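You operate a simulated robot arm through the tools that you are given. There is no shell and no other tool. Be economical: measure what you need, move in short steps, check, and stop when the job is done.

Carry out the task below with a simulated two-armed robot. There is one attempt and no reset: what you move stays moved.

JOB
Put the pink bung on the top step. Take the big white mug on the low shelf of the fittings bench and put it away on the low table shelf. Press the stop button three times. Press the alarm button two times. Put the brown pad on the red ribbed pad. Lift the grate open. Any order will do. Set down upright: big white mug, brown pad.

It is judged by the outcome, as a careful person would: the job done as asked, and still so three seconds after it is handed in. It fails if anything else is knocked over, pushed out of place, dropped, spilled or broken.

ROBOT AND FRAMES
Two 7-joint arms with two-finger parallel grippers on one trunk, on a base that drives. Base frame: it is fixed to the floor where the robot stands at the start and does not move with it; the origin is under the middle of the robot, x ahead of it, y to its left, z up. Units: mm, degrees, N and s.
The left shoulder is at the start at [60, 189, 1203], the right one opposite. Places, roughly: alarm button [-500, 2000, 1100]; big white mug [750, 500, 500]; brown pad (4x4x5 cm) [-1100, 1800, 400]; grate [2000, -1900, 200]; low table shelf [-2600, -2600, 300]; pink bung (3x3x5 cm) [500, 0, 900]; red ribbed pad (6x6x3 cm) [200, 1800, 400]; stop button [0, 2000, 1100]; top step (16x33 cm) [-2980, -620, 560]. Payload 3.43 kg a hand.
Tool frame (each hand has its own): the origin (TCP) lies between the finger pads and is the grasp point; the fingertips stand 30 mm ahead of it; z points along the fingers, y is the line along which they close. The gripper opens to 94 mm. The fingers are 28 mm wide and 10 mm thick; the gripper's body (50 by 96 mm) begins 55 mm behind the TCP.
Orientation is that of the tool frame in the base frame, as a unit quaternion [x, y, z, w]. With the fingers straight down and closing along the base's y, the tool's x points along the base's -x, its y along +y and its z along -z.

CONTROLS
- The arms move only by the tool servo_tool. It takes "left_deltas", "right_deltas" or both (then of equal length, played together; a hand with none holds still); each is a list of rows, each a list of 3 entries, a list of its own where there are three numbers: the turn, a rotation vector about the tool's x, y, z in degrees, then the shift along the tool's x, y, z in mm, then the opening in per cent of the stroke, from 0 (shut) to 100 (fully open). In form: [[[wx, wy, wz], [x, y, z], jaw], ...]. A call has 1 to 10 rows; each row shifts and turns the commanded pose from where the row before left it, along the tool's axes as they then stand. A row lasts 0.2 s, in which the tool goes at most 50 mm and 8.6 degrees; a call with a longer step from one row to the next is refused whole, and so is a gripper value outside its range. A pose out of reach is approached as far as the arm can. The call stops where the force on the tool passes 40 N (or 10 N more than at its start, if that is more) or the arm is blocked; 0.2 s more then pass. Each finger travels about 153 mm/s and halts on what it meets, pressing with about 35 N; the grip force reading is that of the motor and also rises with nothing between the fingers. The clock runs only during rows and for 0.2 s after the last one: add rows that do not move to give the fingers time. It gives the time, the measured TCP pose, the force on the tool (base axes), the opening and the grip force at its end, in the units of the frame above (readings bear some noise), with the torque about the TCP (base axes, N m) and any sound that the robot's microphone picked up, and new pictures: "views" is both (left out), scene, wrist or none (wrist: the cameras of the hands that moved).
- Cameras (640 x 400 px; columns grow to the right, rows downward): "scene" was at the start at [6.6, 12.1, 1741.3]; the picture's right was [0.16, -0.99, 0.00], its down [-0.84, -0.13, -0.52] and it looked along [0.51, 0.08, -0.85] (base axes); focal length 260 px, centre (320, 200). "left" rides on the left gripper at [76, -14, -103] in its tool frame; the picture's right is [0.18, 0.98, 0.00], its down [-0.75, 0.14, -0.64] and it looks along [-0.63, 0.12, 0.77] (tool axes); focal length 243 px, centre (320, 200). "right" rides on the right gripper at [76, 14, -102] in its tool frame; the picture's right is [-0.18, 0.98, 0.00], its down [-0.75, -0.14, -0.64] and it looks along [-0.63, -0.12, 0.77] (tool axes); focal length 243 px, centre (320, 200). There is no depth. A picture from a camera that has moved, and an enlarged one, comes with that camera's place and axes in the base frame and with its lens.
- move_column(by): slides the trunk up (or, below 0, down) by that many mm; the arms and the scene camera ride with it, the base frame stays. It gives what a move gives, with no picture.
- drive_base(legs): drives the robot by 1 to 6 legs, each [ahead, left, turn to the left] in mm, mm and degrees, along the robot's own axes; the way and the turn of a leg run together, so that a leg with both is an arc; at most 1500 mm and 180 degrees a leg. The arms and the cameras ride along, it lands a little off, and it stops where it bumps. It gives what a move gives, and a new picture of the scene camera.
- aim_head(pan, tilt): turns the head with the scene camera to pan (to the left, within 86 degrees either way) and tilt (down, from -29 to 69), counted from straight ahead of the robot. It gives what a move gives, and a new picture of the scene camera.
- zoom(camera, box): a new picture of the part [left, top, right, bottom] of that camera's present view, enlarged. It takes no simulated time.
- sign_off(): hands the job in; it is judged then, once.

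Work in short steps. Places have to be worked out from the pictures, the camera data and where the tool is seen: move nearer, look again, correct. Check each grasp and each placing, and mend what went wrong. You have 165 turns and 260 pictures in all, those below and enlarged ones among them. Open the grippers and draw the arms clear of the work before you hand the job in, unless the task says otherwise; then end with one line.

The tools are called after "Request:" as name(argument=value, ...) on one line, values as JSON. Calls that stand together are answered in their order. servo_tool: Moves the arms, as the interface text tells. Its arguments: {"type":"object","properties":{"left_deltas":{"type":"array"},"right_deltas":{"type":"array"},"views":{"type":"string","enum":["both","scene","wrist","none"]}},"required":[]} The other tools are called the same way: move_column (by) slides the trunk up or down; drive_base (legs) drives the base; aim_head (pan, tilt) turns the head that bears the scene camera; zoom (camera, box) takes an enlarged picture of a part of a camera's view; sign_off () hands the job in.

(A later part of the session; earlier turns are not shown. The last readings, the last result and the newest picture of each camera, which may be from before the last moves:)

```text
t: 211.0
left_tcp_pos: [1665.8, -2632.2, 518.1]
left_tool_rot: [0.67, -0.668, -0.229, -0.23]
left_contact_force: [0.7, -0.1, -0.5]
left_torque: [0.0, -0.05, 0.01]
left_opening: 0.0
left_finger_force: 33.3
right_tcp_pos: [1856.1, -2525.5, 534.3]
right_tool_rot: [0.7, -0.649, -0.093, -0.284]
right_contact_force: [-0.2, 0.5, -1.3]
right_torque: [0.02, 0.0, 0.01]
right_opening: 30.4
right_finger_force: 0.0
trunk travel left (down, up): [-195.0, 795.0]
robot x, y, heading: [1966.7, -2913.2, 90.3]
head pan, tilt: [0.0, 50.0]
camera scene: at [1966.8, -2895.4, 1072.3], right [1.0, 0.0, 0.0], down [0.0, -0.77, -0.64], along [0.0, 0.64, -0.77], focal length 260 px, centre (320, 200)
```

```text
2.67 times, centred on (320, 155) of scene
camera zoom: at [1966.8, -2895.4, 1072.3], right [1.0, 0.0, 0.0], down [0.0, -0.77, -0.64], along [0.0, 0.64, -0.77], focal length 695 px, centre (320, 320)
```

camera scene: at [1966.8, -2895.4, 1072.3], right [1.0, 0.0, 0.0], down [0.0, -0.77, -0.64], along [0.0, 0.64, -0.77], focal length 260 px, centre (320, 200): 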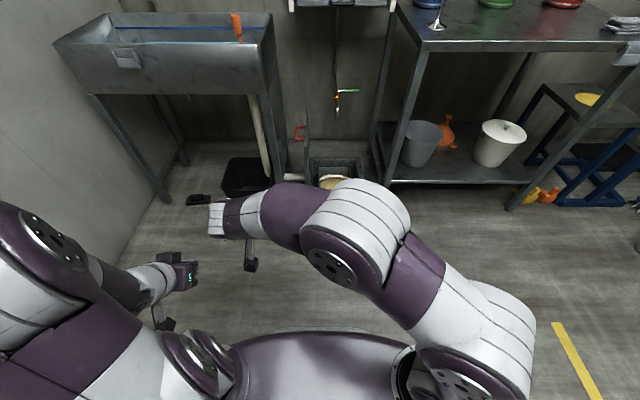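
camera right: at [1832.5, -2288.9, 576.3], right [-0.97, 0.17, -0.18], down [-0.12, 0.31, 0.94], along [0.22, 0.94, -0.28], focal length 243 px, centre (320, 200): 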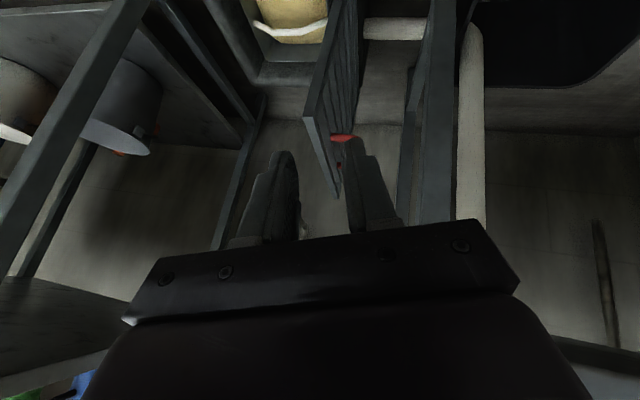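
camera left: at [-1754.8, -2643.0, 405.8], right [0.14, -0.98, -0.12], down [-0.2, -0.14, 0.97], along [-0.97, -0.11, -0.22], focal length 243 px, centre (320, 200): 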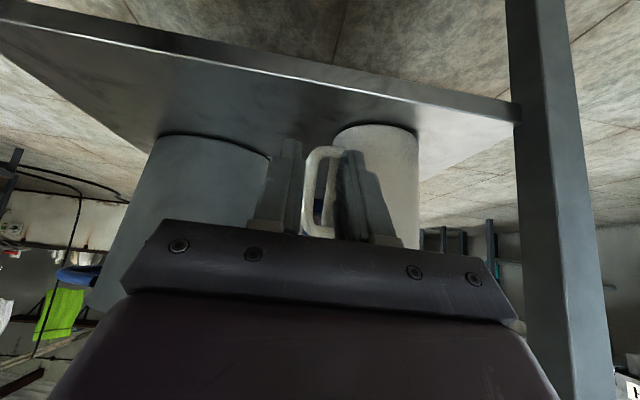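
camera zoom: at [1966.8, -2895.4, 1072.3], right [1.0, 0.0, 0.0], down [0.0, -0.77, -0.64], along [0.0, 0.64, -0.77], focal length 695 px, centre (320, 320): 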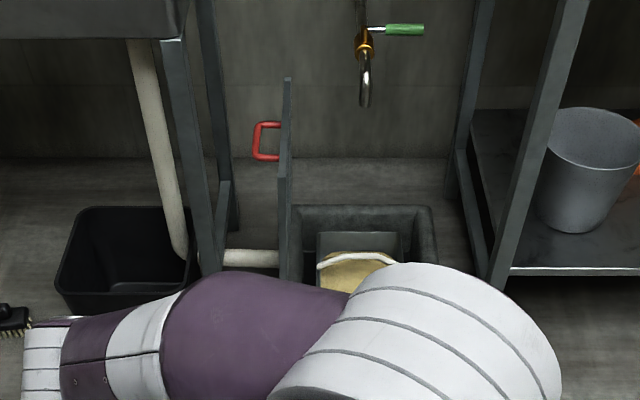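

The grate stands open. Restore the right hand to pointing down and tuck it, raise the trunk, then head back through the doorway.

Request:
servo_tool(right_deltas=[[[0, 8, 0], [0, 0, 0], 10], [[0, 8, 0], [0, 0, 0], 5], [[0, 8, 0], [0, 0, 0], 0], [[0, 6, 0], [0, 0, 0], 0], [[-8, 0, 0], [0, 0, 0], 0], [[-8, 0, 0], [0, 0, 0], 0], [[0, 0, 0], [20, -40, 0], 0], [[0, 0, 0], [20, -40, 0], 0], [[0, 0, 0], [20, -40, 0], 0], [[0, 0, 0], [20, -30, 0], 0]], views="none")

Request:
move_column(by=400)

Request:
drive_base(legs=[[0, 950, 0], [-230, 800, 0]])

```text
t: 213.2
left_tcp_pos: [1667.5, -2633.6, 517.8]
left_tool_rot: [0.669, -0.668, -0.23, -0.23]
left_contact_force: [-0.2, -0.2, -0.1]
left_torque: [0.01, -0.04, -0.01]
left_opening: 0.0
left_finger_force: 33.3
right_tcp_pos: [2048.3, -2628.3, 481.3]
right_tool_rot: [0.708, -0.707, -0.007, -0.008]
right_contact_force: [0.8, -0.1, 0.9]
right_torque: [0.01, -0.01, -0.03]
right_opening: 0.1
right_finger_force: 32.9
right hand out of reach, approached as far as the arm can: row 2, 3, 4
trunk travel left (down, up): [-195.0, 795.0]
robot x, y, heading: [1968.7, -2915.1, 90.2]
head pan, tilt: [0.0, 50.0]
```

```text
t: 217.0
left_tcp_pos: [1666.2, -2632.2, 917.6]
left_tool_rot: [0.67, -0.668, -0.23, -0.23]
left_contact_force: [0.0, -0.7, 0.2]
left_torque: [0.01, -0.02, 0.0]
left_opening: 0.0
left_finger_force: 32.2
right_tcp_pos: [2049.4, -2628.0, 881.5]
right_tool_rot: [-0.707, 0.707, 0.008, 0.009]
right_contact_force: [0.5, -0.2, 0.8]
right_torque: [-0.02, -0.01, 0.0]
right_opening: 0.0
right_finger_force: 33.4
trunk travel left (down, up): [-595.0, 395.0]
robot x, y, heading: [1966.0, -2913.7, 90.2]
head pan, tilt: [0.0, 50.0]
```

```text
t: 225.9
left_tcp_pos: [-68.2, -2885.1, 918.3]
left_tool_rot: [0.676, -0.661, -0.231, -0.228]
left_contact_force: [-0.2, 0.4, 0.5]
left_torque: [0.02, -0.01, -0.01]
left_opening: 0.0
left_finger_force: 32.8
right_tcp_pos: [314.8, -2873.6, 882.1]
right_tool_rot: [0.714, -0.7, -0.008, -0.008]
right_contact_force: [0.6, -0.5, -1.1]
right_torque: [0.01, -0.01, 0.01]
right_opening: 0.0
right_finger_force: 33.6
trunk travel left (down, up): [-595.0, 395.0]
robot x, y, heading: [239.4, -3157.2, 91.5]
head pan, tilt: [0.0, 50.0]
camera scene: at [237.2, -3142.4, 1472.3], right [1.0, 0.02, 0.0], down [0.02, -0.77, -0.64], along [-0.01, 0.64, -0.77], focal length 260 px, centre (320, 200)
```

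scene: 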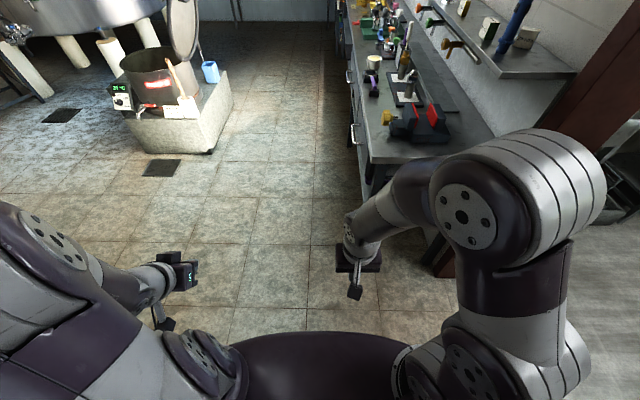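

The open lid narrows the aisle for the wide left arm, so I'll turn to face −y and reverse up the aisle as on the way down.

Request:
drive_base(legs=[[0, 455, 0], [0, 0, 178]])

```text
t: 235.9
left_tcp_pos: [66.5, -3468.6, 917.8]
left_tool_rot: [0.687, 0.65, -0.237, 0.223]
left_contact_force: [0.2, -0.7, -0.1]
left_torque: [-0.01, -0.02, 0.02]
left_opening: 0.0
left_finger_force: 33.0
right_tcp_pos: [-313.6, -3450.0, 882.0]
right_tool_rot: [0.727, 0.686, -0.009, 0.006]
right_contact_force: [0.0, 0.1, -0.9]
right_torque: [0.01, 0.02, -0.02]
right_opening: 0.0
right_finger_force: 33.0
trunk travel left (down, up): [-595.0, 395.0]
robot x, y, heading: [-218.5, -3169.7, -93.3]
head pan, tilt: [0.0, 50.0]
camera scene: at [-219.0, -3185.2, 1472.3], right [-1.0, 0.06, 0.0], down [0.04, 0.76, -0.64], along [-0.04, -0.64, -0.77], focal length 260 px, centre (320, 200)
```

scene: 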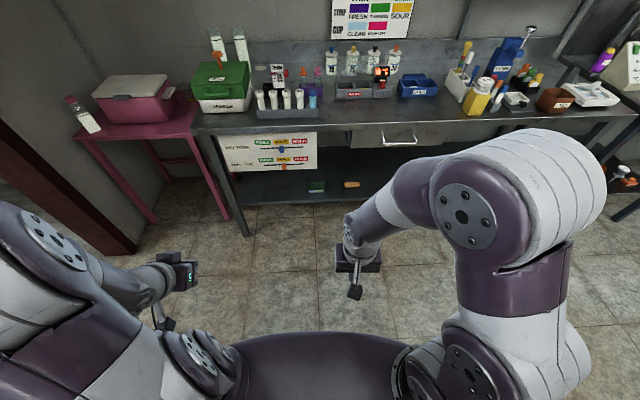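

Correct heading and reverse up the aisle.

Request:
drive_base(legs=[[0, 0, 3.3], [-1400, 0, 0], [-1400, 0, 0]])

```text
t: 249.8
left_tcp_pos: [137.7, -677.9, 918.1]
left_tool_rot: [0.691, 0.646, -0.237, 0.221]
left_contact_force: [-0.4, -0.1, -0.2]
left_torque: [-0.04, 0.02, 0.03]
left_opening: 0.0
left_finger_force: 33.2
right_tcp_pos: [-243.7, -655.8, 881.2]
right_tool_rot: [0.73, 0.684, -0.009, 0.007]
right_contact_force: [0.6, 0.1, -0.4]
right_torque: [0.02, -0.04, -0.04]
right_opening: 0.0
right_finger_force: 33.2
trunk travel left (down, up): [-595.0, 395.0]
robot x, y, heading: [-143.1, -373.9, -93.9]
head pan, tilt: [0.0, 50.0]
camera scene: at [-146.2, -392.5, 1472.3], right [-1.0, 0.07, 0.0], down [0.05, 0.76, -0.64], along [-0.04, -0.64, -0.77], focal length 260 px, centre (320, 200)
```

scene: 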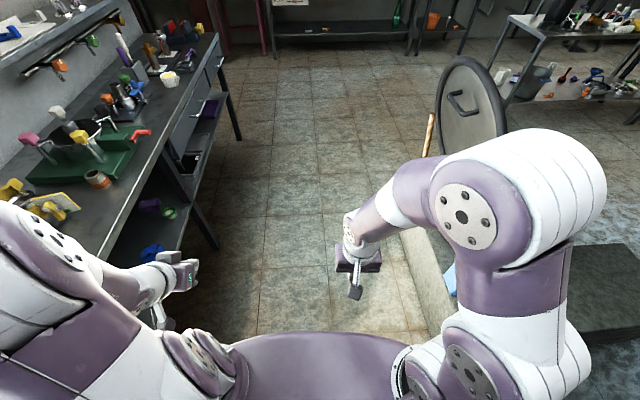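

Continue to y ≈ 480 and turn to face +y.

Request:
drive_base(legs=[[0, 0, 3.9], [-850, -220, 0], [0, 0, 180]])

Request:
aim_head(pan=0, tilt=25)

```text
t: 262.3
left_tcp_pos: [-671.1, 741.8, 916.8]
left_tool_rot: [0.676, -0.661, -0.232, -0.228]
left_contact_force: [-0.5, 0.1, 0.5]
left_torque: [0.01, -0.03, 0.03]
left_opening: 0.0
left_finger_force: 33.1
right_tcp_pos: [-289.9, 750.7, 880.0]
right_tool_rot: [0.713, -0.701, -0.007, -0.009]
right_contact_force: [-0.9, 0.9, 0.7]
right_torque: [0.0, 0.05, 0.02]
right_opening: 0.0
right_finger_force: 33.1
trunk travel left (down, up): [-595.0, 395.0]
robot x, y, heading: [-367.2, 465.2, 91.0]
head pan, tilt: [0.0, 50.0]
camera scene: at [-367.1, 482.5, 1472.3], right [1.0, 0.02, 0.0], down [0.01, -0.77, -0.64], along [-0.01, 0.64, -0.77], focal length 260 px, centre (320, 200)
```

scene: 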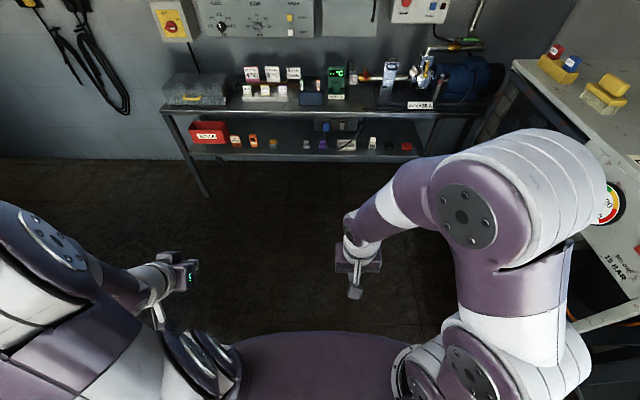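

```text
t: 263.2
left_tcp_pos: [-671.7, 740.2, 917.6]
left_tool_rot: [0.676, -0.662, -0.231, -0.227]
left_contact_force: [0.1, 0.0, 0.3]
left_torque: [0.02, 0.03, -0.02]
left_opening: 0.2
left_finger_force: 33.1
right_tcp_pos: [-290.8, 750.9, 882.3]
right_tool_rot: [0.713, -0.701, -0.008, -0.008]
right_contact_force: [0.1, 0.6, 1.0]
right_torque: [0.0, 0.0, 0.02]
right_opening: 0.0
right_finger_force: 33.0
trunk travel left (down, up): [-595.0, 395.0]
robot x, y, heading: [-368.0, 464.7, 91.2]
head pan, tilt: [0.0, 25.0]
camera scene: at [-367.4, 497.6, 1509.8], right [1.0, 0.02, 0.0], down [0.01, -0.42, -0.91], along [-0.02, 0.91, -0.42], focal length 260 px, centre (320, 200)
```

scene: 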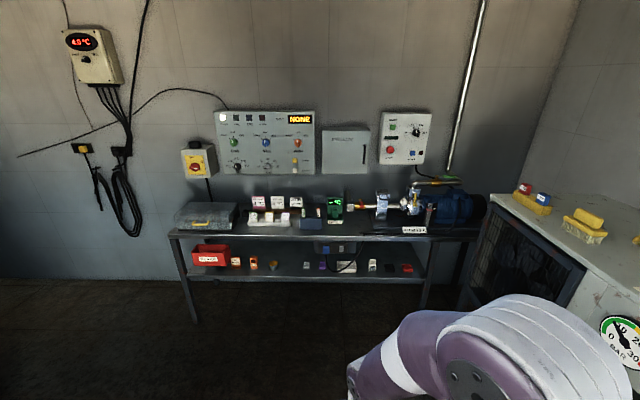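

Zoom on the panels and the low shelf.

Request:
zoom(camera="scene", box=[170, 100, 330, 200])

Request:
zoom(camera="scene", box=[310, 100, 470, 200])

Request:
zoom(camera="scene", box=[180, 225, 440, 285])

```text
4.00 times, centred on (250, 150) of scene
camera zoom: at [-367.4, 497.6, 1509.8], right [1.0, 0.02, 0.0], down [0.01, -0.42, -0.91], along [-0.02, 0.91, -0.42], focal length 1042 px, centre (600, 400)
```

zoom: 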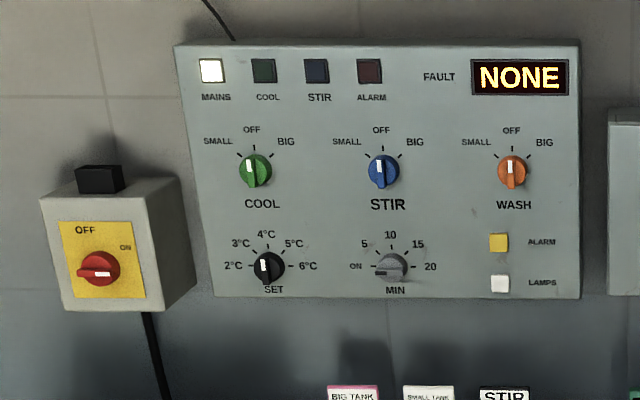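

```text
4.00 times, centred on (390, 150) of scene
camera zoom: at [-367.4, 497.6, 1509.8], right [1.0, 0.02, 0.0], down [0.01, -0.42, -0.91], along [-0.02, 0.91, -0.42], focal length 1042 px, centre (40, 400)
```

zoom: 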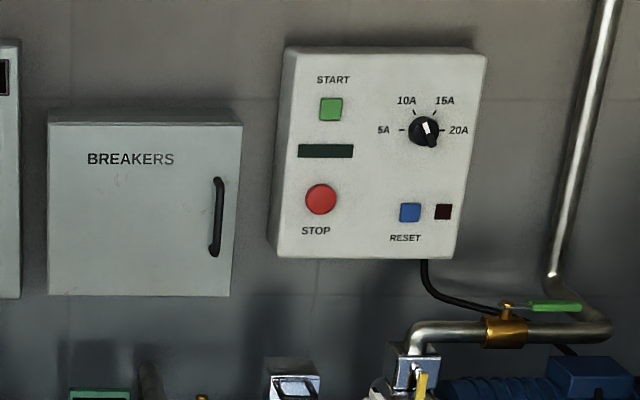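

```text
2.46 times, centred on (310, 255) of scene
camera zoom: at [-367.4, 497.6, 1509.8], right [1.0, 0.02, 0.0], down [0.01, -0.42, -0.91], along [-0.02, 0.91, -0.42], focal length 641 px, centre (345, 65)
```

zoom: 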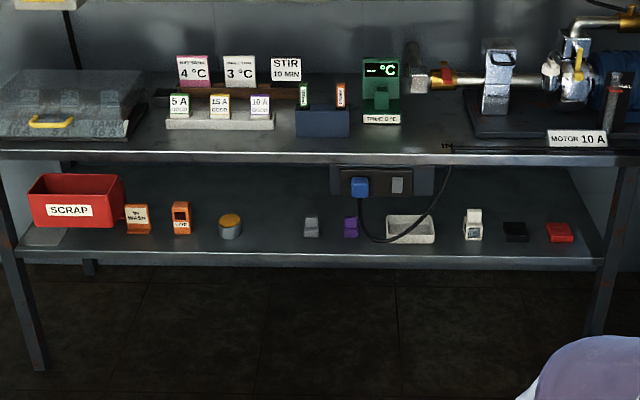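

Alarm button (yellow) ≈ (−552, ~2000, 1074); stop (red) ≈ (5, ~2000, 1142). I turn the left hand to point straight ahead with closed fingers, raise the trunk, and drive closer.

Request:
servo_tool(left_deltas=[[[0, -8.5, 0], [0, 0, 0], 0], [[0, -8.5, 0], [0, 0, 0], 0], [[0, -8.5, 0], [0, 0, 0], 0], [[0, -8.5, 0], [0, 0, 0], 0], [[0, -8.5, 0], [0, 0, 0], 0], [[0, -8.5, 0], [0, 0, 0], 0], [[0, 0, 0], [0, 0, 0], 0]], views="none")

Request:
move_column(by=200)

Request:
drive_base(legs=[[620, 0, -1]])

Request:
zoom(camera="left", box=[0, 0, 640, 400])

```text
t: 264.8
left_tcp_pos: [-673.2, 740.9, 920.8]
left_tool_rot: [0.627, -0.614, -0.342, -0.337]
left_contact_force: [0.1, -0.3, -0.1]
left_torque: [-0.06, -0.03, 0.01]
left_opening: 0.0
left_finger_force: 33.2
left hand out of reach, approached as far as the arm can: row 3, 4, 5, 6
right_tcp_pos: [-291.2, 751.1, 880.1]
right_tool_rot: [0.713, -0.701, -0.007, -0.009]
right_contact_force: [0.0, -0.3, 0.0]
right_torque: [0.0, -0.02, -0.01]
right_opening: 0.0
right_finger_force: 32.6
trunk travel left (down, up): [-595.0, 395.0]
robot x, y, heading: [-366.1, 462.4, 91.3]
head pan, tilt: [0.0, 25.0]
```

```text
t: 266.9
left_tcp_pos: [-673.0, 742.1, 1120.1]
left_tool_rot: [0.626, -0.614, -0.341, -0.338]
left_contact_force: [0.1, 0.7, 0.9]
left_torque: [0.0, -0.01, -0.03]
left_opening: 0.0
left_finger_force: 32.8
right_tcp_pos: [-291.5, 750.4, 1080.7]
right_tool_rot: [0.713, -0.701, -0.008, -0.008]
right_contact_force: [-0.4, -0.8, 0.2]
right_torque: [0.01, -0.01, 0.01]
right_opening: 0.3
right_finger_force: 33.2
trunk travel left (down, up): [-795.0, 195.0]
robot x, y, heading: [-362.5, 463.6, 91.1]
head pan, tilt: [0.0, 25.0]
```

```text
t: 270.4
left_tcp_pos: [-668.9, 1368.6, 1120.2]
left_tool_rot: [-0.617, 0.623, 0.335, 0.343]
left_contact_force: [-0.8, 0.4, 0.1]
left_torque: [0.02, 0.03, 0.01]
left_opening: 0.0
left_finger_force: 33.1
right_tcp_pos: [-285.6, 1368.7, 1081.9]
right_tool_rot: [-0.703, 0.711, 0.007, 0.009]
right_contact_force: [-0.4, 0.4, -0.2]
right_torque: [-0.03, 0.0, -0.01]
right_opening: 0.2
right_finger_force: 33.3
trunk travel left (down, up): [-795.0, 195.0]
robot x, y, heading: [-371.2, 1085.9, 89.6]
head pan, tilt: [0.0, 25.0]
camera scene: at [-369.6, 1116.3, 1709.8], right [1.0, -0.01, 0.0], down [0.0, -0.42, -0.91], along [0.01, 0.91, -0.42], focal length 260 px, centre (320, 200)
```

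scene: 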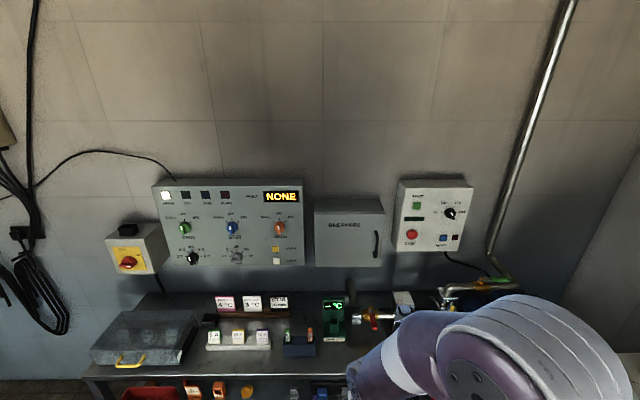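

```text
1.00 times, centred on (320, 200) of left (not enlarged: the box is as wide or as high as the picture)
camera zoom: at [-655.2, 1242.3, 1110.4], right [-0.98, -0.09, -0.16], down [-0.15, -0.13, 0.98], along [-0.11, 0.99, 0.12], focal length 243 px, centre (320, 200)
```

zoom: 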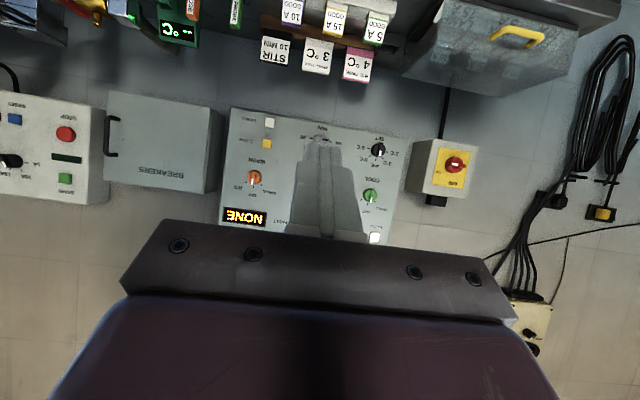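

Triangulated: alarm (−550, 2045, 1053), stop (22, 2035, 1126). Drive 180 mm closer, then extend the left hand toward the alarm button.

Request:
drive_base(legs=[[180, 0, 0.4]])

Request:
servo_tool(left_deltas=[[[0, -4, 0], [-25, -20, 38], 0], [[0, -4, 0], [-22, -20, 38], 0], [[0, -4, 0], [-19, -20, 40], 0], [[0, -4, 0], [-16, -20, 41], 0], [[0, -4, 0], [-13, -20, 42], 0], [[0, -4, 0], [0, 0, 30], 0], [[0, -4, 0], [0, 0, 0], 0], [[0, 0, 0], [0, 0, 0], 0]])

```text
t: 271.9
left_tcp_pos: [-670.2, 1543.9, 1120.0]
left_tool_rot: [-0.62, 0.621, 0.337, 0.341]
left_contact_force: [-0.2, -0.3, 0.7]
left_torque: [-0.01, -0.05, 0.0]
left_opening: 0.0
left_finger_force: 33.3
right_tcp_pos: [-286.0, 1547.2, 1081.3]
right_tool_rot: [-0.707, 0.708, 0.007, 0.007]
right_contact_force: [0.4, 0.7, -0.8]
right_torque: [0.0, 0.0, 0.02]
right_opening: 0.0
right_finger_force: 33.4
trunk travel left (down, up): [-795.0, 195.0]
robot x, y, heading: [-369.2, 1265.1, 89.8]
head pan, tilt: [0.0, 25.0]
camera scene: at [-368.7, 1293.4, 1709.9], right [1.0, 0.0, 0.0], down [0.0, -0.42, -0.91], along [0.0, 0.91, -0.42], focal length 260 px, centre (320, 200)
```

scene: 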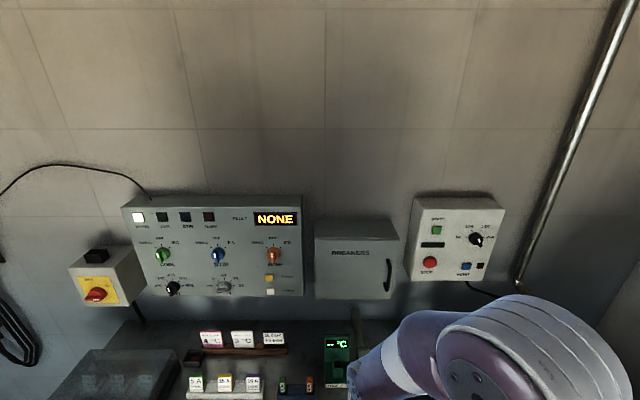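

```text
t: 273.7
left_tcp_pos: [-619.5, 1808.2, 1137.9]
left_tool_rot: [-0.52, 0.522, 0.475, 0.481]
left_contact_force: [0.0, 0.3, -0.8]
left_torque: [0.03, 0.0, -0.01]
left_opening: 0.0
left_finger_force: 32.9
left hand out of reach, approached as far as the arm can: row 1, 2, 3, 4, 5, 6, 7
right_tcp_pos: [-286.7, 1547.1, 1081.1]
right_tool_rot: [-0.706, 0.708, 0.008, 0.01]
right_contact_force: [-0.3, -0.1, 0.2]
right_torque: [-0.01, 0.0, 0.02]
right_opening: 0.0
right_finger_force: 33.1
trunk travel left (down, up): [-795.0, 195.0]
robot x, y, heading: [-371.7, 1259.4, 89.8]
head pan, tilt: [0.0, 25.0]
camera scene: at [-368.8, 1295.3, 1709.8], right [1.0, 0.0, 0.0], down [0.0, -0.42, -0.91], along [0.0, 0.91, -0.42], focal length 260 px, centre (320, 200)
camera left: at [-604.9, 1701.2, 1070.6], right [-0.98, -0.01, -0.19], down [-0.15, -0.57, 0.81], along [-0.12, 0.82, 0.56], focal length 243 px, centre (320, 200)
```

scene: 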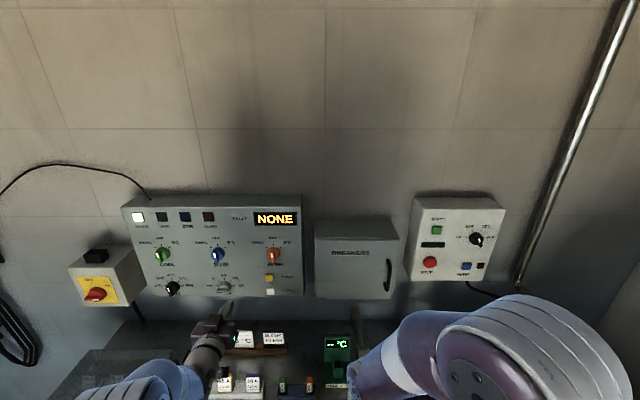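
left: 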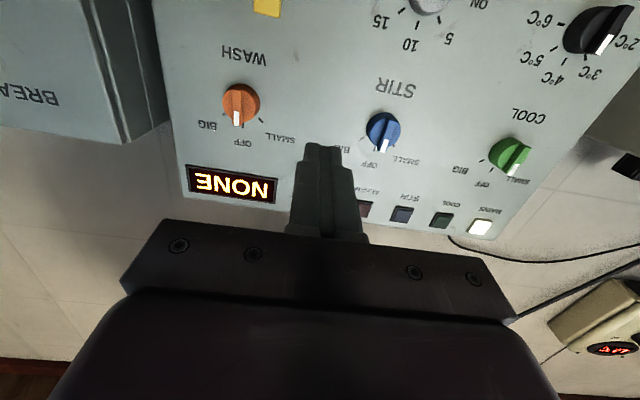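

Tool is horizontal. Move to a pre-press position in front of the alarm button (−548, y tip ≈ 1990, 1057).

Request:
servo_tool(left_deltas=[[[0, 0, 0], [17, -18, 37], 0], [[0, 0, 0], [17, -18, 37], 0], [[0, 0, 0], [17, -18, 37], 0], [[0, 0, 0], [16, -17, 37], 0], [[0, 0, 0], [0, 0, 0], 0]])

```text
t: 274.9
left_tcp_pos: [-621.6, 1852.9, 1102.7]
left_tool_rot: [-0.518, 0.522, 0.472, 0.485]
left_contact_force: [0.6, 0.9, 0.6]
left_torque: [0.02, 0.01, 0.02]
left_opening: 0.0
left_finger_force: 33.2
left hand out of reach, approached as far as the arm can: row 1, 2, 3, 4
right_tcp_pos: [-286.3, 1546.3, 1081.3]
right_tool_rot: [-0.706, 0.708, 0.008, 0.009]
right_contact_force: [-0.1, 0.2, 1.1]
right_torque: [0.0, -0.02, -0.01]
right_opening: 0.0
right_finger_force: 32.8
trunk travel left (down, up): [-795.0, 195.0]
robot x, y, heading: [-368.6, 1259.1, 89.6]
head pan, tilt: [0.0, 25.0]
camera scene: at [-368.5, 1294.1, 1709.9], right [1.0, 0.0, 0.0], down [0.0, -0.42, -0.91], along [0.0, 0.91, -0.42], focal length 260 px, centre (320, 200)
camera left: at [-608.2, 1745.1, 1034.6], right [-0.98, 0.0, -0.19], down [-0.16, -0.58, 0.8], along [-0.11, 0.82, 0.57], focal length 243 px, centre (320, 200)
```

scene: 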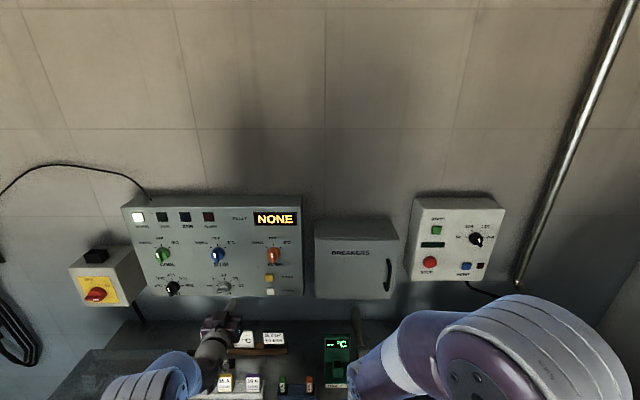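
left: 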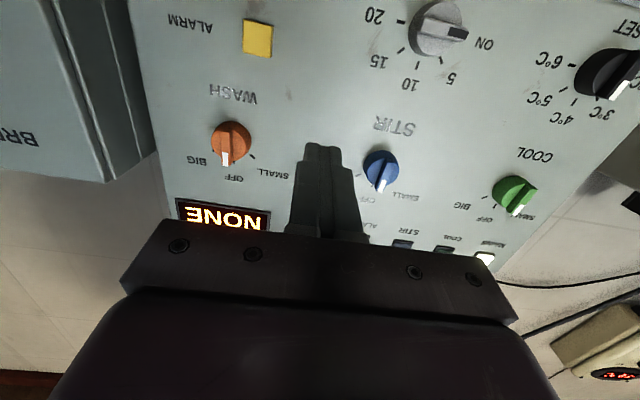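

The arm is limited in this pose; use the base and column to align: right 72, ahead 100, column −45.

Request:
move_column(by=-45)

Request:
drive_base(legs=[[90, -72, 0]])

Request:
zoom(camera="left", box=[0, 0, 640, 400])

```text
t: 275.8
left_tcp_pos: [-622.2, 1854.0, 1057.9]
left_tool_rot: [-0.517, 0.522, 0.472, 0.486]
left_contact_force: [0.0, -0.3, -0.5]
left_torque: [0.03, -0.02, -0.01]
left_opening: 0.0
left_finger_force: 32.9
right_tcp_pos: [-285.6, 1546.0, 1036.2]
right_tool_rot: [-0.706, 0.708, 0.008, 0.008]
right_contact_force: [0.4, -0.5, 0.0]
right_torque: [0.01, -0.01, -0.01]
right_opening: 0.0
right_finger_force: 32.4
trunk travel left (down, up): [-750.0, 240.0]
robot x, y, heading: [-369.5, 1261.1, 89.8]
head pan, tilt: [0.0, 25.0]
```

```text
t: 277.0
left_tcp_pos: [-548.0, 1942.5, 1057.1]
left_tool_rot: [-0.517, 0.523, 0.472, 0.486]
left_contact_force: [1.0, -0.1, 0.2]
left_torque: [0.0, 0.01, -0.01]
left_opening: 0.3
left_finger_force: 33.4
right_tcp_pos: [-212.1, 1634.8, 1036.7]
right_tool_rot: [-0.705, 0.709, 0.007, 0.009]
right_contact_force: [0.1, 0.3, 1.1]
right_torque: [0.02, 0.0, 0.0]
right_opening: 0.0
right_finger_force: 32.9
trunk travel left (down, up): [-750.0, 240.0]
robot x, y, heading: [-295.1, 1351.0, 89.9]
head pan, tilt: [0.0, 25.0]
camera scene: at [-295.8, 1384.3, 1664.9], right [1.0, 0.0, 0.0], down [0.0, -0.42, -0.91], along [0.0, 0.91, -0.42], focal length 260 px, centre (320, 200)
```

scene: 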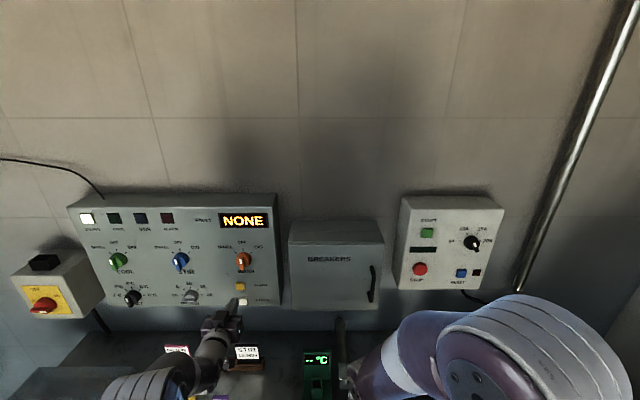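

```text
1.00 times, centred on (320, 200) of left (not enlarged: the box is as wide or as high as the picture)
camera zoom: at [-534.8, 1835.5, 989.5], right [-0.98, 0.0, -0.19], down [-0.16, -0.58, 0.8], along [-0.11, 0.82, 0.57], focal length 243 px, centre (320, 200)
```

zoom: 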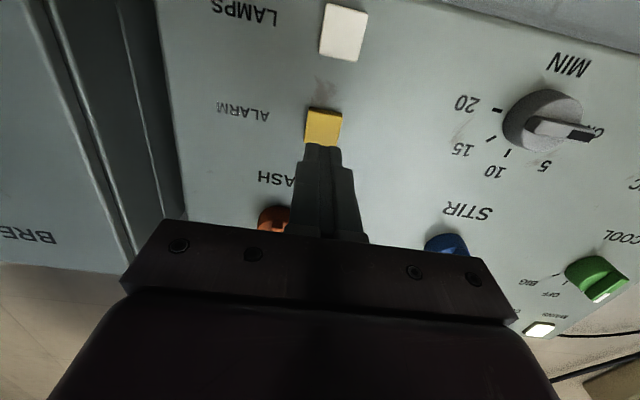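

Finger is in front of the alarm button, ~8 mm low. Raise 7 mm with the column and advance with the arm.

Request:
move_column(by=7)

Request:
servo_tool(left_deltas=[[[0, 0, 0], [-2, 0, 25], 0], [[0, 0, 0], [-2, 0, 20], 0], [[0, 0, 0], [0, 0, 0], 0]], views="wrist")

```text
t: 277.6
left_tcp_pos: [-548.0, 1943.3, 1063.7]
left_tool_rot: [-0.517, 0.522, 0.472, 0.486]
left_contact_force: [-0.2, 0.4, -0.5]
left_torque: [-0.01, -0.04, -0.01]
left_opening: 0.0
left_finger_force: 33.2
right_tcp_pos: [-211.6, 1636.8, 1042.4]
right_tool_rot: [-0.705, 0.709, 0.008, 0.008]
right_contact_force: [-0.2, 0.5, 1.5]
right_torque: [-0.03, 0.0, 0.0]
right_opening: 0.1
right_finger_force: 32.9
trunk travel left (down, up): [-757.0, 233.0]
robot x, y, heading: [-295.5, 1349.8, 89.6]
head pan, tilt: [0.0, 25.0]
```

```text
t: 278.4
left_tcp_pos: [-546.0, 1986.8, 1065.0]
left_tool_rot: [-0.517, 0.522, 0.473, 0.486]
left_contact_force: [-0.4, -0.8, 0.0]
left_torque: [0.0, -0.01, -0.01]
left_opening: 0.0
left_finger_force: 33.5
right_tcp_pos: [-211.6, 1635.6, 1043.3]
right_tool_rot: [-0.705, 0.709, 0.007, 0.009]
right_contact_force: [0.1, -0.7, 0.6]
right_torque: [0.0, 0.02, -0.01]
right_opening: 0.2
right_finger_force: 33.5
trunk travel left (down, up): [-757.0, 233.0]
robot x, y, heading: [-295.2, 1352.2, 89.9]
head pan, tilt: [0.0, 25.0]
camera left: at [-533.3, 1879.3, 996.3], right [-0.98, 0.0, -0.19], down [-0.16, -0.58, 0.8], along [-0.11, 0.82, 0.57], focal length 243 px, centre (320, 200)
```

left: 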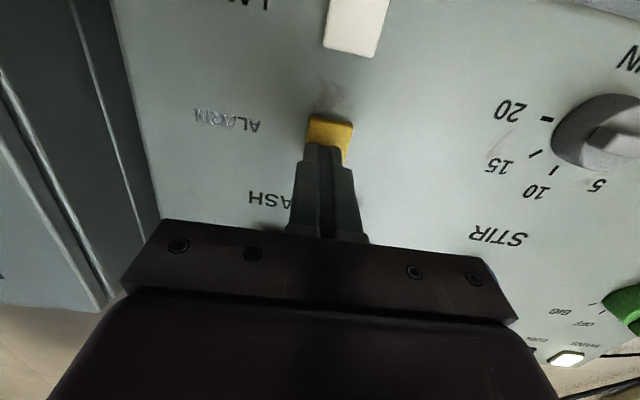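

Tip is ~25 mm from the button. Advance in small steps until the press registers, then retract.

Request:
servo_tool(left_deltas=[[[0, 0, 0], [0, 5, 12], 0], [[0, 0, 0], [0, 0, 5], 0], [[0, 0, 0], [0, 0, 4], 0], [[0, 0, 0], [0, 0, 4], 0], [[0, 0, 0], [0, 0, 4], 0]], views="wrist")

```text
t: 279.4
left_tcp_pos: [-551.3, 2003.3, 1063.6]
left_tool_rot: [-0.519, 0.522, 0.472, 0.485]
left_contact_force: [2.9, -30.5, 9.8]
left_torque: [0.54, -0.04, -0.02]
left_opening: 0.2
left_finger_force: 32.7
right_tcp_pos: [-211.5, 1628.7, 1044.5]
right_tool_rot: [-0.705, 0.709, 0.01, 0.009]
right_contact_force: [-0.2, -0.5, 0.1]
right_torque: [0.0, 0.02, 0.03]
right_opening: 0.0
right_finger_force: 33.0
trunk travel left (down, up): [-757.0, 233.0]
robot x, y, heading: [-296.9, 1350.3, 90.0]
head pan, tilt: [0.0, 25.0]
heard: click
stopped in row 5 (left hand): the force on the tool passed its limit at 44 N (the readings are from after the stop); the commanded pose is now the measured one
camera left: at [-537.5, 1895.7, 995.7], right [-0.98, 0.0, -0.19], down [-0.16, -0.57, 0.8], along [-0.11, 0.82, 0.56], focal length 243 px, centre (320, 200)
```

left: 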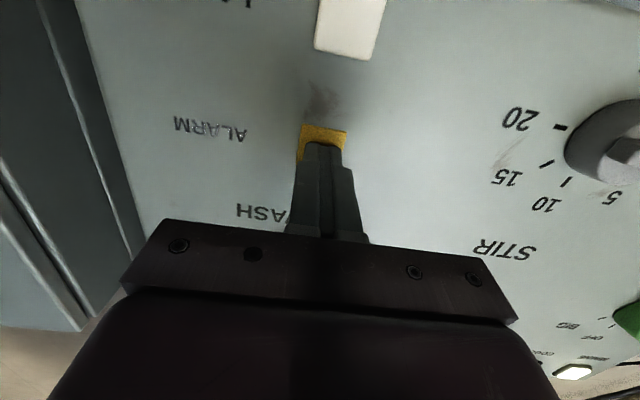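

Click: first press. Retract 20 mm.

Request:
servo_tool(left_deltas=[[[0, 0, 0], [0, 0, -12], 0], [[0, 0, 0], [0, 0, -8], 0], [[0, 0, 0], [0, 0, 0], 0]], views="none")

Request:
servo_tool(left_deltas=[[[0, 0, 0], [0, 0, 10], 0], [[0, 0, 0], [0, 0, 5], 0], [[0, 0, 0], [0, 0, 4], 0], [[0, 0, 0], [0, 0, 4], 0], [[0, 0, 0], [0, 0, 4], 0]], views="none")

Request:
servo_tool(left_deltas=[[[0, 0, 0], [0, 0, -15], 0], [[0, 0, 0], [0, 0, -20], 0], [[0, 0, 0], [0, 0, -20], 0], [[0, 0, 0], [0, 0, 0], 0]], views="scene")

```text
t: 280.2
left_tcp_pos: [-551.4, 1991.4, 1060.0]
left_tool_rot: [-0.52, 0.525, 0.469, 0.484]
left_contact_force: [0.0, 0.8, -0.3]
left_torque: [0.02, 0.01, -0.02]
left_opening: 0.0
left_finger_force: 33.3
right_tcp_pos: [-211.9, 1635.9, 1042.8]
right_tool_rot: [-0.705, 0.709, 0.008, 0.009]
right_contact_force: [-0.4, 0.4, -0.6]
right_torque: [-0.04, 0.01, 0.0]
right_opening: 0.1
right_finger_force: 33.0
trunk travel left (down, up): [-757.0, 233.0]
robot x, y, heading: [-296.8, 1350.4, 89.8]
head pan, tilt: [0.0, 25.0]
```

```text
t: 281.2
left_tcp_pos: [-551.5, 2003.7, 1058.7]
left_tool_rot: [-0.522, 0.524, 0.47, 0.483]
left_contact_force: [0.5, -32.5, 10.1]
left_torque: [0.59, -0.1, 0.1]
left_opening: 0.0
left_finger_force: 32.6
right_tcp_pos: [-211.7, 1629.3, 1045.0]
right_tool_rot: [-0.706, 0.708, 0.01, 0.01]
right_contact_force: [0.1, 0.2, -0.2]
right_torque: [0.04, 0.04, 0.0]
right_opening: 0.2
right_finger_force: 33.3
trunk travel left (down, up): [-757.0, 233.0]
robot x, y, heading: [-296.7, 1348.4, 89.8]
head pan, tilt: [0.0, 25.0]
heard: click
stopped in row 5 (left hand): the force on the tool passed its limit at 44 N (the readings are from after the stop); the commanded pose is now the measured one
```

```text
t: 282.2
left_tcp_pos: [-553.0, 1956.1, 1060.4]
left_tool_rot: [-0.523, 0.526, 0.467, 0.481]
left_contact_force: [0.6, 0.1, -0.5]
left_torque: [-0.01, 0.01, -0.01]
left_opening: 0.0
left_finger_force: 33.0
right_tcp_pos: [-212.4, 1636.0, 1042.8]
right_tool_rot: [-0.706, 0.709, 0.007, 0.008]
right_contact_force: [0.7, 0.7, -0.5]
right_torque: [-0.05, -0.01, -0.03]
right_opening: 0.2
right_finger_force: 33.5
trunk travel left (down, up): [-757.0, 233.0]
robot x, y, heading: [-291.1, 1353.0, 89.9]
head pan, tilt: [0.0, 25.0]
camera scene: at [-295.6, 1384.6, 1671.8], right [1.0, 0.0, 0.0], down [0.0, -0.42, -0.91], along [0.0, 0.91, -0.42], focal length 260 px, centre (320, 200)
```

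scene: 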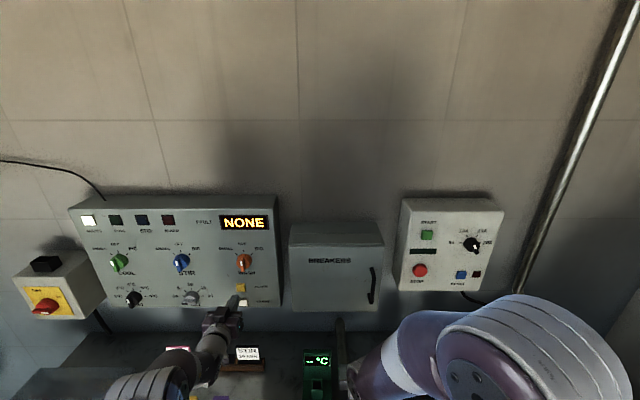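

Alarm pressed twice. Now to STOP: back off 150, shift right 470, raise column 66.

Request:
drive_base(legs=[[-150, 0, 0], [0, -470, 0]])

Request:
move_column(by=66)

Request:
servo_tool(left_deltas=[[[0, 0, 0], [0, -36, 0], 0], [[0, 0, 0], [0, -36, 0], 0], [[0, 0, 0], [0, -36, 0], 0], [[0, 0, 0], [0, 0, 0], 0]])

```text
t: 285.9
left_tcp_pos: [-123.5, 1803.1, 1059.3]
left_tool_rot: [0.525, -0.524, -0.465, -0.483]
left_contact_force: [0.1, 0.1, 0.3]
left_torque: [-0.02, -0.02, 0.0]
left_opening: 0.0
left_finger_force: 33.2
right_tcp_pos: [217.4, 1482.9, 1043.5]
right_tool_rot: [-0.706, 0.708, 0.005, 0.012]
right_contact_force: [-0.6, -0.4, -0.4]
right_torque: [0.02, 0.0, 0.0]
right_opening: 0.1
right_finger_force: 33.2
trunk travel left (down, up): [-757.0, 233.0]
robot x, y, heading: [144.8, 1194.5, 90.0]
head pan, tilt: [0.0, 25.0]
stopped in leg 2: the robot was blocked; the commanded pose is now the measured one
camera scene: at [129.4, 1230.1, 1671.8], right [1.0, 0.0, 0.01], down [0.01, -0.42, -0.91], along [0.01, 0.91, -0.42], focal length 260 px, centre (320, 200)
```

scene: 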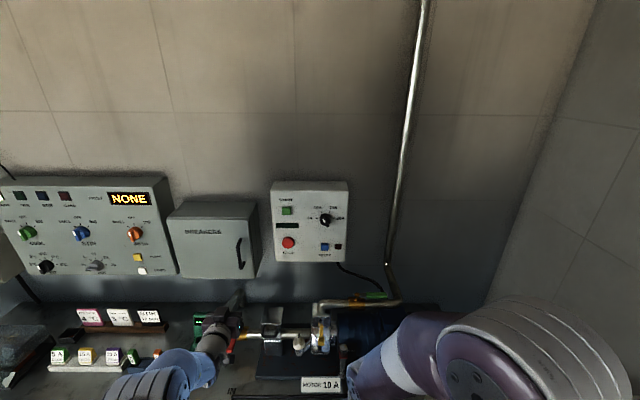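

```text
t: 286.9
left_tcp_pos: [-112.3, 1801.7, 1127.8]
left_tool_rot: [-0.523, 0.526, 0.467, 0.481]
left_contact_force: [-0.8, -0.4, -0.3]
left_torque: [0.02, 0.0, -0.02]
left_opening: 0.0
left_finger_force: 33.2
right_tcp_pos: [227.9, 1482.5, 1109.2]
right_tool_rot: [-0.705, 0.709, 0.008, 0.009]
right_contact_force: [0.1, -0.6, -0.5]
right_torque: [-0.01, 0.0, 0.03]
right_opening: 0.0
right_finger_force: 32.8
trunk travel left (down, up): [-823.0, 167.0]
robot x, y, heading: [145.3, 1194.9, 90.0]
head pan, tilt: [0.0, 25.0]
```

```text
t: 287.9
left_tcp_pos: [-103.3, 1801.7, 1127.8]
left_tool_rot: [-0.522, 0.529, 0.464, 0.482]
left_contact_force: [-0.7, -0.1, -0.2]
left_torque: [0.03, -0.02, 0.01]
left_opening: 0.3
left_finger_force: 33.7
left hand out of reach, approached as far as the arm can: row 1, 2, 3
right_tcp_pos: [227.4, 1482.7, 1109.4]
right_tool_rot: [-0.706, 0.709, 0.008, 0.009]
right_contact_force: [0.3, -0.3, -1.1]
right_torque: [0.0, -0.05, -0.02]
right_opening: 0.0
right_finger_force: 33.2
trunk travel left (down, up): [-823.0, 167.0]
robot x, y, heading: [145.2, 1197.6, 89.8]
head pan, tilt: [0.0, 25.0]
camera scene: at [144.4, 1230.6, 1737.8], right [1.0, 0.0, 0.0], down [0.0, -0.42, -0.91], along [0.0, 0.91, -0.42], focal length 260 px, centre (320, 200)
camera left: at [-90.8, 1693.8, 1062.2], right [-0.98, 0.01, -0.2], down [-0.16, -0.56, 0.81], along [-0.1, 0.83, 0.55], focal length 243 px, centre (320, 200)
```

scene: 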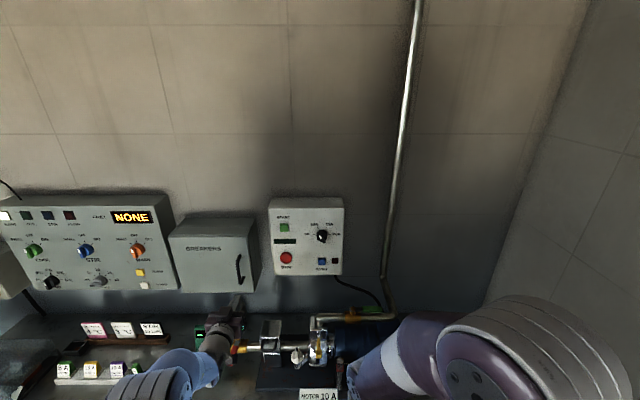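
left: 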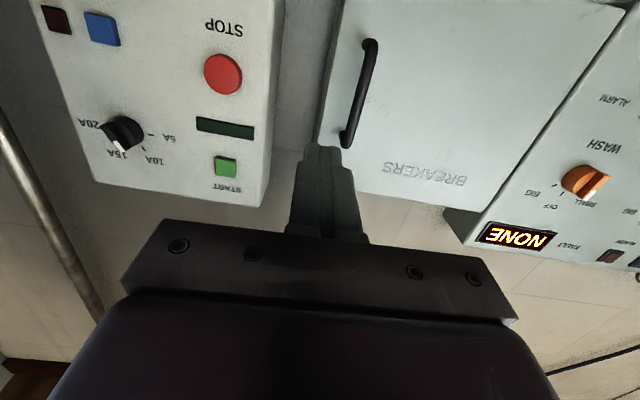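

STOP at (25, 2035, 1125). The cabinet blocks more sideways travel, so step 20 left, yaw right 10.5°, then go ahead 115.

Request:
drive_base(legs=[[0, 20, 0], [0, 0, -10.5], [115, 0, 0]])

Request:
zoom(camera="left", box=[0, 0, 640, 400])

```text
t: 290.4
left_tcp_pos: [-8.3, 1947.8, 1126.4]
left_tool_rot: [-0.472, 0.574, 0.418, 0.523]
left_contact_force: [0.4, 0.5, -0.2]
left_torque: [0.01, 0.01, -0.01]
left_opening: 0.1
left_finger_force: 32.9
right_tcp_pos: [258.3, 1571.1, 1107.9]
right_tool_rot: [-0.638, 0.77, 0.005, 0.007]
right_contact_force: [0.8, 1.1, 0.1]
right_torque: [0.0, 0.0, -0.01]
right_opening: 0.0
right_finger_force: 32.5
trunk travel left (down, up): [-823.0, 167.0]
robot x, y, heading: [127.0, 1301.2, 79.4]
head pan, tilt: [0.0, 25.0]
stopped in leg 3: the robot was blocked; the commanded pose is now the measured one
camera scene: at [131.2, 1341.1, 1737.7], right [0.98, -0.19, 0.0], down [-0.08, -0.42, -0.91], along [0.17, 0.89, -0.42], focal length 260 px, centre (320, 200)
```

scene: 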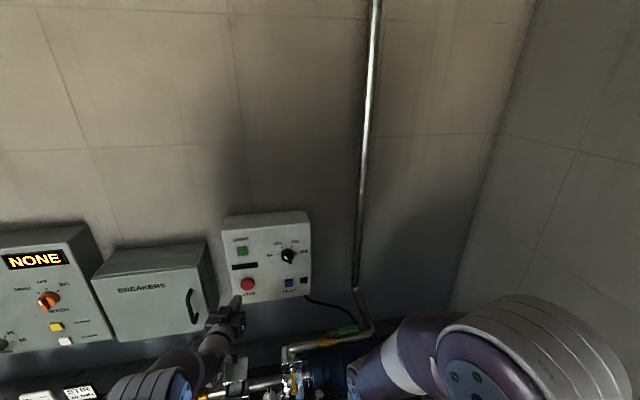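

```text
1.00 times, centred on (320, 200) of left (not enlarged: the box is as wide or as high as the picture)
camera zoom: at [-15.9, 1838.1, 1060.9], right [-0.96, 0.18, -0.2], down [-0.26, -0.52, 0.81], along [0.05, 0.84, 0.55], focal length 243 px, centre (320, 200)
```

zoom: 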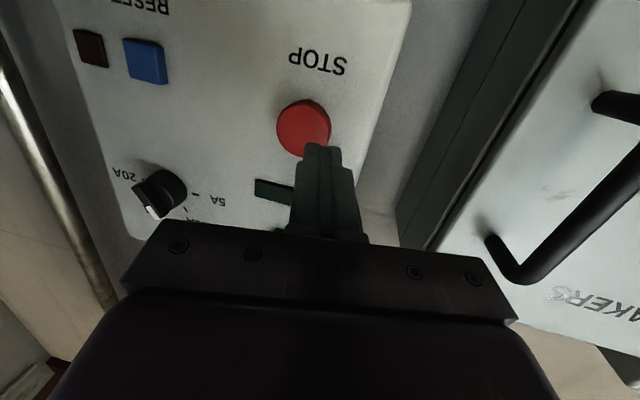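

Finger is nearly at STOP: need ~13 mm right, 6 mm up. Adjust and approach.

Request:
servo_tool(left_deltas=[[[0, 0, 0], [-5, -12, 15], 0], [[0, 0, 0], [0, 0, 12], 0], [[0, 0, 0], [0, 0, 0], 0]], views="wrist")

```text
t: 291.2
left_tcp_pos: [-6.3, 1955.1, 1126.7]
left_tool_rot: [-0.471, 0.574, 0.419, 0.523]
left_contact_force: [-0.4, 0.7, 0.9]
left_torque: [0.02, 0.0, 0.02]
left_opening: 0.0
left_finger_force: 32.5
left hand out of reach, approached as far as the arm can: row 1
right_tcp_pos: [258.2, 1569.4, 1109.5]
right_tool_rot: [-0.638, 0.77, 0.006, 0.01]
right_contact_force: [-0.1, -0.7, 0.1]
right_torque: [-0.02, 0.0, 0.02]
right_opening: 0.1
right_finger_force: 32.8
trunk travel left (down, up): [-823.0, 167.0]
robot x, y, heading: [127.7, 1303.5, 79.4]
head pan, tilt: [0.0, 25.0]
camera left: at [-13.7, 1846.2, 1060.8], right [-0.96, 0.18, -0.2], down [-0.26, -0.52, 0.81], along [0.05, 0.83, 0.55], focal length 243 px, centre (320, 200)
```

left: 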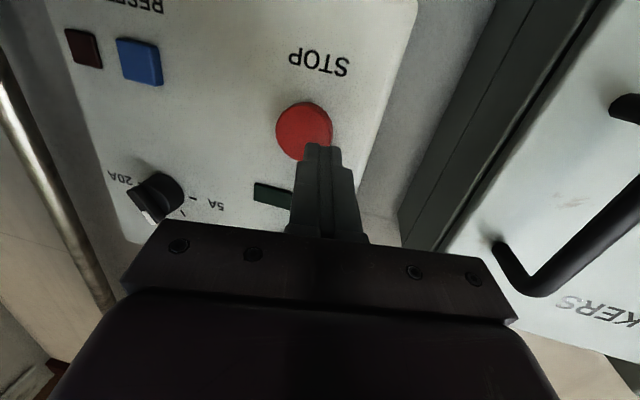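

Sideways is at the arm's limit; yaw the base −1.2° and raise 5 mm instead.

Request:
drive_base(legs=[[0, 0, -1.2]])

Request:
move_column(by=4)

Request:
servo_tool(left_deltas=[[[0, 0, 0], [0, 0, 20], 0], [[0, 0, 0], [0, 0, 8], 0], [[0, 0, 0], [0, 0, 0], 0]], views="wrist")

```text
t: 291.9
left_tcp_pos: [-0.9, 1959.1, 1125.5]
left_tool_rot: [-0.467, 0.577, 0.415, 0.526]
left_contact_force: [0.6, 0.5, -0.5]
left_torque: [0.03, 0.0, 0.0]
left_opening: 0.0
left_finger_force: 33.3
right_tcp_pos: [260.8, 1568.8, 1109.5]
right_tool_rot: [-0.632, 0.775, 0.006, 0.009]
right_contact_force: [-0.3, -0.6, 0.7]
right_torque: [0.02, 0.0, -0.04]
right_opening: 0.0
right_finger_force: 32.8
trunk travel left (down, up): [-823.0, 167.0]
robot x, y, heading: [123.0, 1299.7, 78.9]
head pan, tilt: [0.0, 25.0]
camera scene: at [129.4, 1338.6, 1737.8], right [0.98, -0.2, 0.0], down [-0.08, -0.41, -0.91], along [0.18, 0.89, -0.42], focal length 260 px, centre (320, 200)
```

scene: 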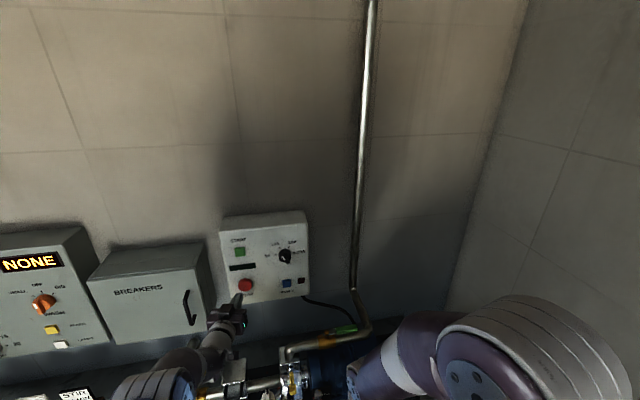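

```text
t: 292.4
left_tcp_pos: [1.1, 1960.2, 1129.7]
left_tool_rot: [-0.465, 0.578, 0.414, 0.528]
left_contact_force: [-0.2, -0.5, 0.1]
left_torque: [-0.03, 0.02, 0.0]
left_opening: 0.3
left_finger_force: 33.3
right_tcp_pos: [259.4, 1569.9, 1113.7]
right_tool_rot: [-0.633, 0.774, 0.007, 0.009]
right_contact_force: [-0.4, -1.0, -0.7]
right_torque: [0.0, -0.03, 0.03]
right_opening: 0.0
right_finger_force: 32.6
trunk travel left (down, up): [-827.0, 163.0]
robot x, y, heading: [127.4, 1305.0, 78.6]
head pan, tilt: [0.0, 25.0]
```

```text
t: 293.2
left_tcp_pos: [7.1, 1985.4, 1127.8]
left_tool_rot: [-0.467, 0.577, 0.415, 0.526]
left_contact_force: [-0.5, -0.2, 0.7]
left_torque: [0.0, -0.02, 0.07]
left_opening: 0.1
left_finger_force: 33.0
right_tcp_pos: [259.6, 1569.4, 1113.4]
right_tool_rot: [-0.633, 0.774, 0.007, 0.01]
right_contact_force: [0.5, -0.5, 0.8]
right_torque: [-0.01, -0.02, 0.02]
right_opening: 0.1
right_finger_force: 33.1
trunk travel left (down, up): [-827.0, 163.0]
robot x, y, heading: [124.3, 1305.8, 78.4]
head pan, tilt: [0.0, 25.0]
camera left: at [-2.3, 1875.9, 1061.7], right [-0.96, 0.2, -0.2], down [-0.27, -0.52, 0.81], along [0.06, 0.83, 0.55], focal length 243 px, centre (320, 200)
```

left: 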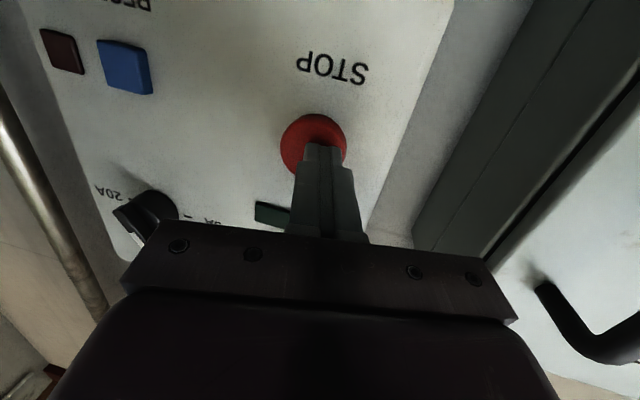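

Tip is right over the red button. Press in small steps, then retract, three times.

Request:
servo_tool(left_deltas=[[[0, 0, 0], [0, 0, 4], 0], [[0, 0, 0], [0, 0, 4], 0], [[0, 0, 0], [0, 0, 4], 0], [[0, 0, 0], [0, 0, 4], 0], [[0, 0, 0], [0, 0, 4], 0], [[0, 0, 0], [0, 0, 4], 0]], views="wrist")

```text
t: 294.8
left_tcp_pos: [7.5, 2000.2, 1126.2]
left_tool_rot: [-0.468, 0.575, 0.417, 0.526]
left_contact_force: [-8.1, -30.4, 6.0]
left_torque: [0.5, -0.19, 0.16]
left_opening: 0.2
left_finger_force: 32.5
right_tcp_pos: [258.2, 1561.0, 1115.2]
right_tool_rot: [-0.633, 0.774, 0.009, 0.011]
right_contact_force: [1.2, -0.5, -0.3]
right_torque: [0.0, -0.03, 0.0]
right_opening: 0.0
right_finger_force: 33.1
trunk travel left (down, up): [-827.0, 163.0]
robot x, y, heading: [121.5, 1307.1, 78.6]
head pan, tilt: [0.0, 25.0]
heard: click
stopped in row 6 (left hand): the force on the tool passed its limit at 42 N (the readings are from after the stop); the commanded pose is now the measured one
camera left: at [0.0, 1890.6, 1060.7], right [-0.96, 0.19, -0.2], down [-0.27, -0.52, 0.81], along [0.06, 0.83, 0.55], focal length 243 px, centre (320, 200)
```

left: 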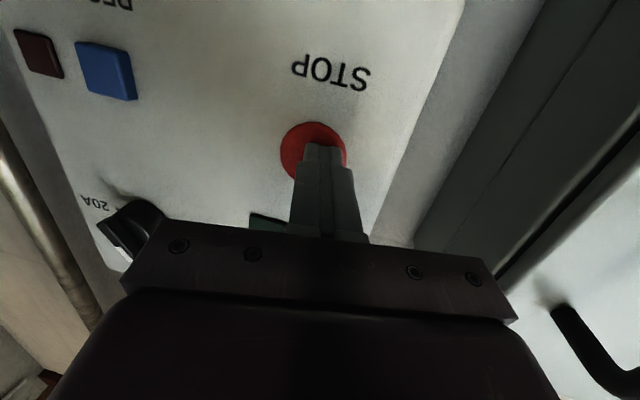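

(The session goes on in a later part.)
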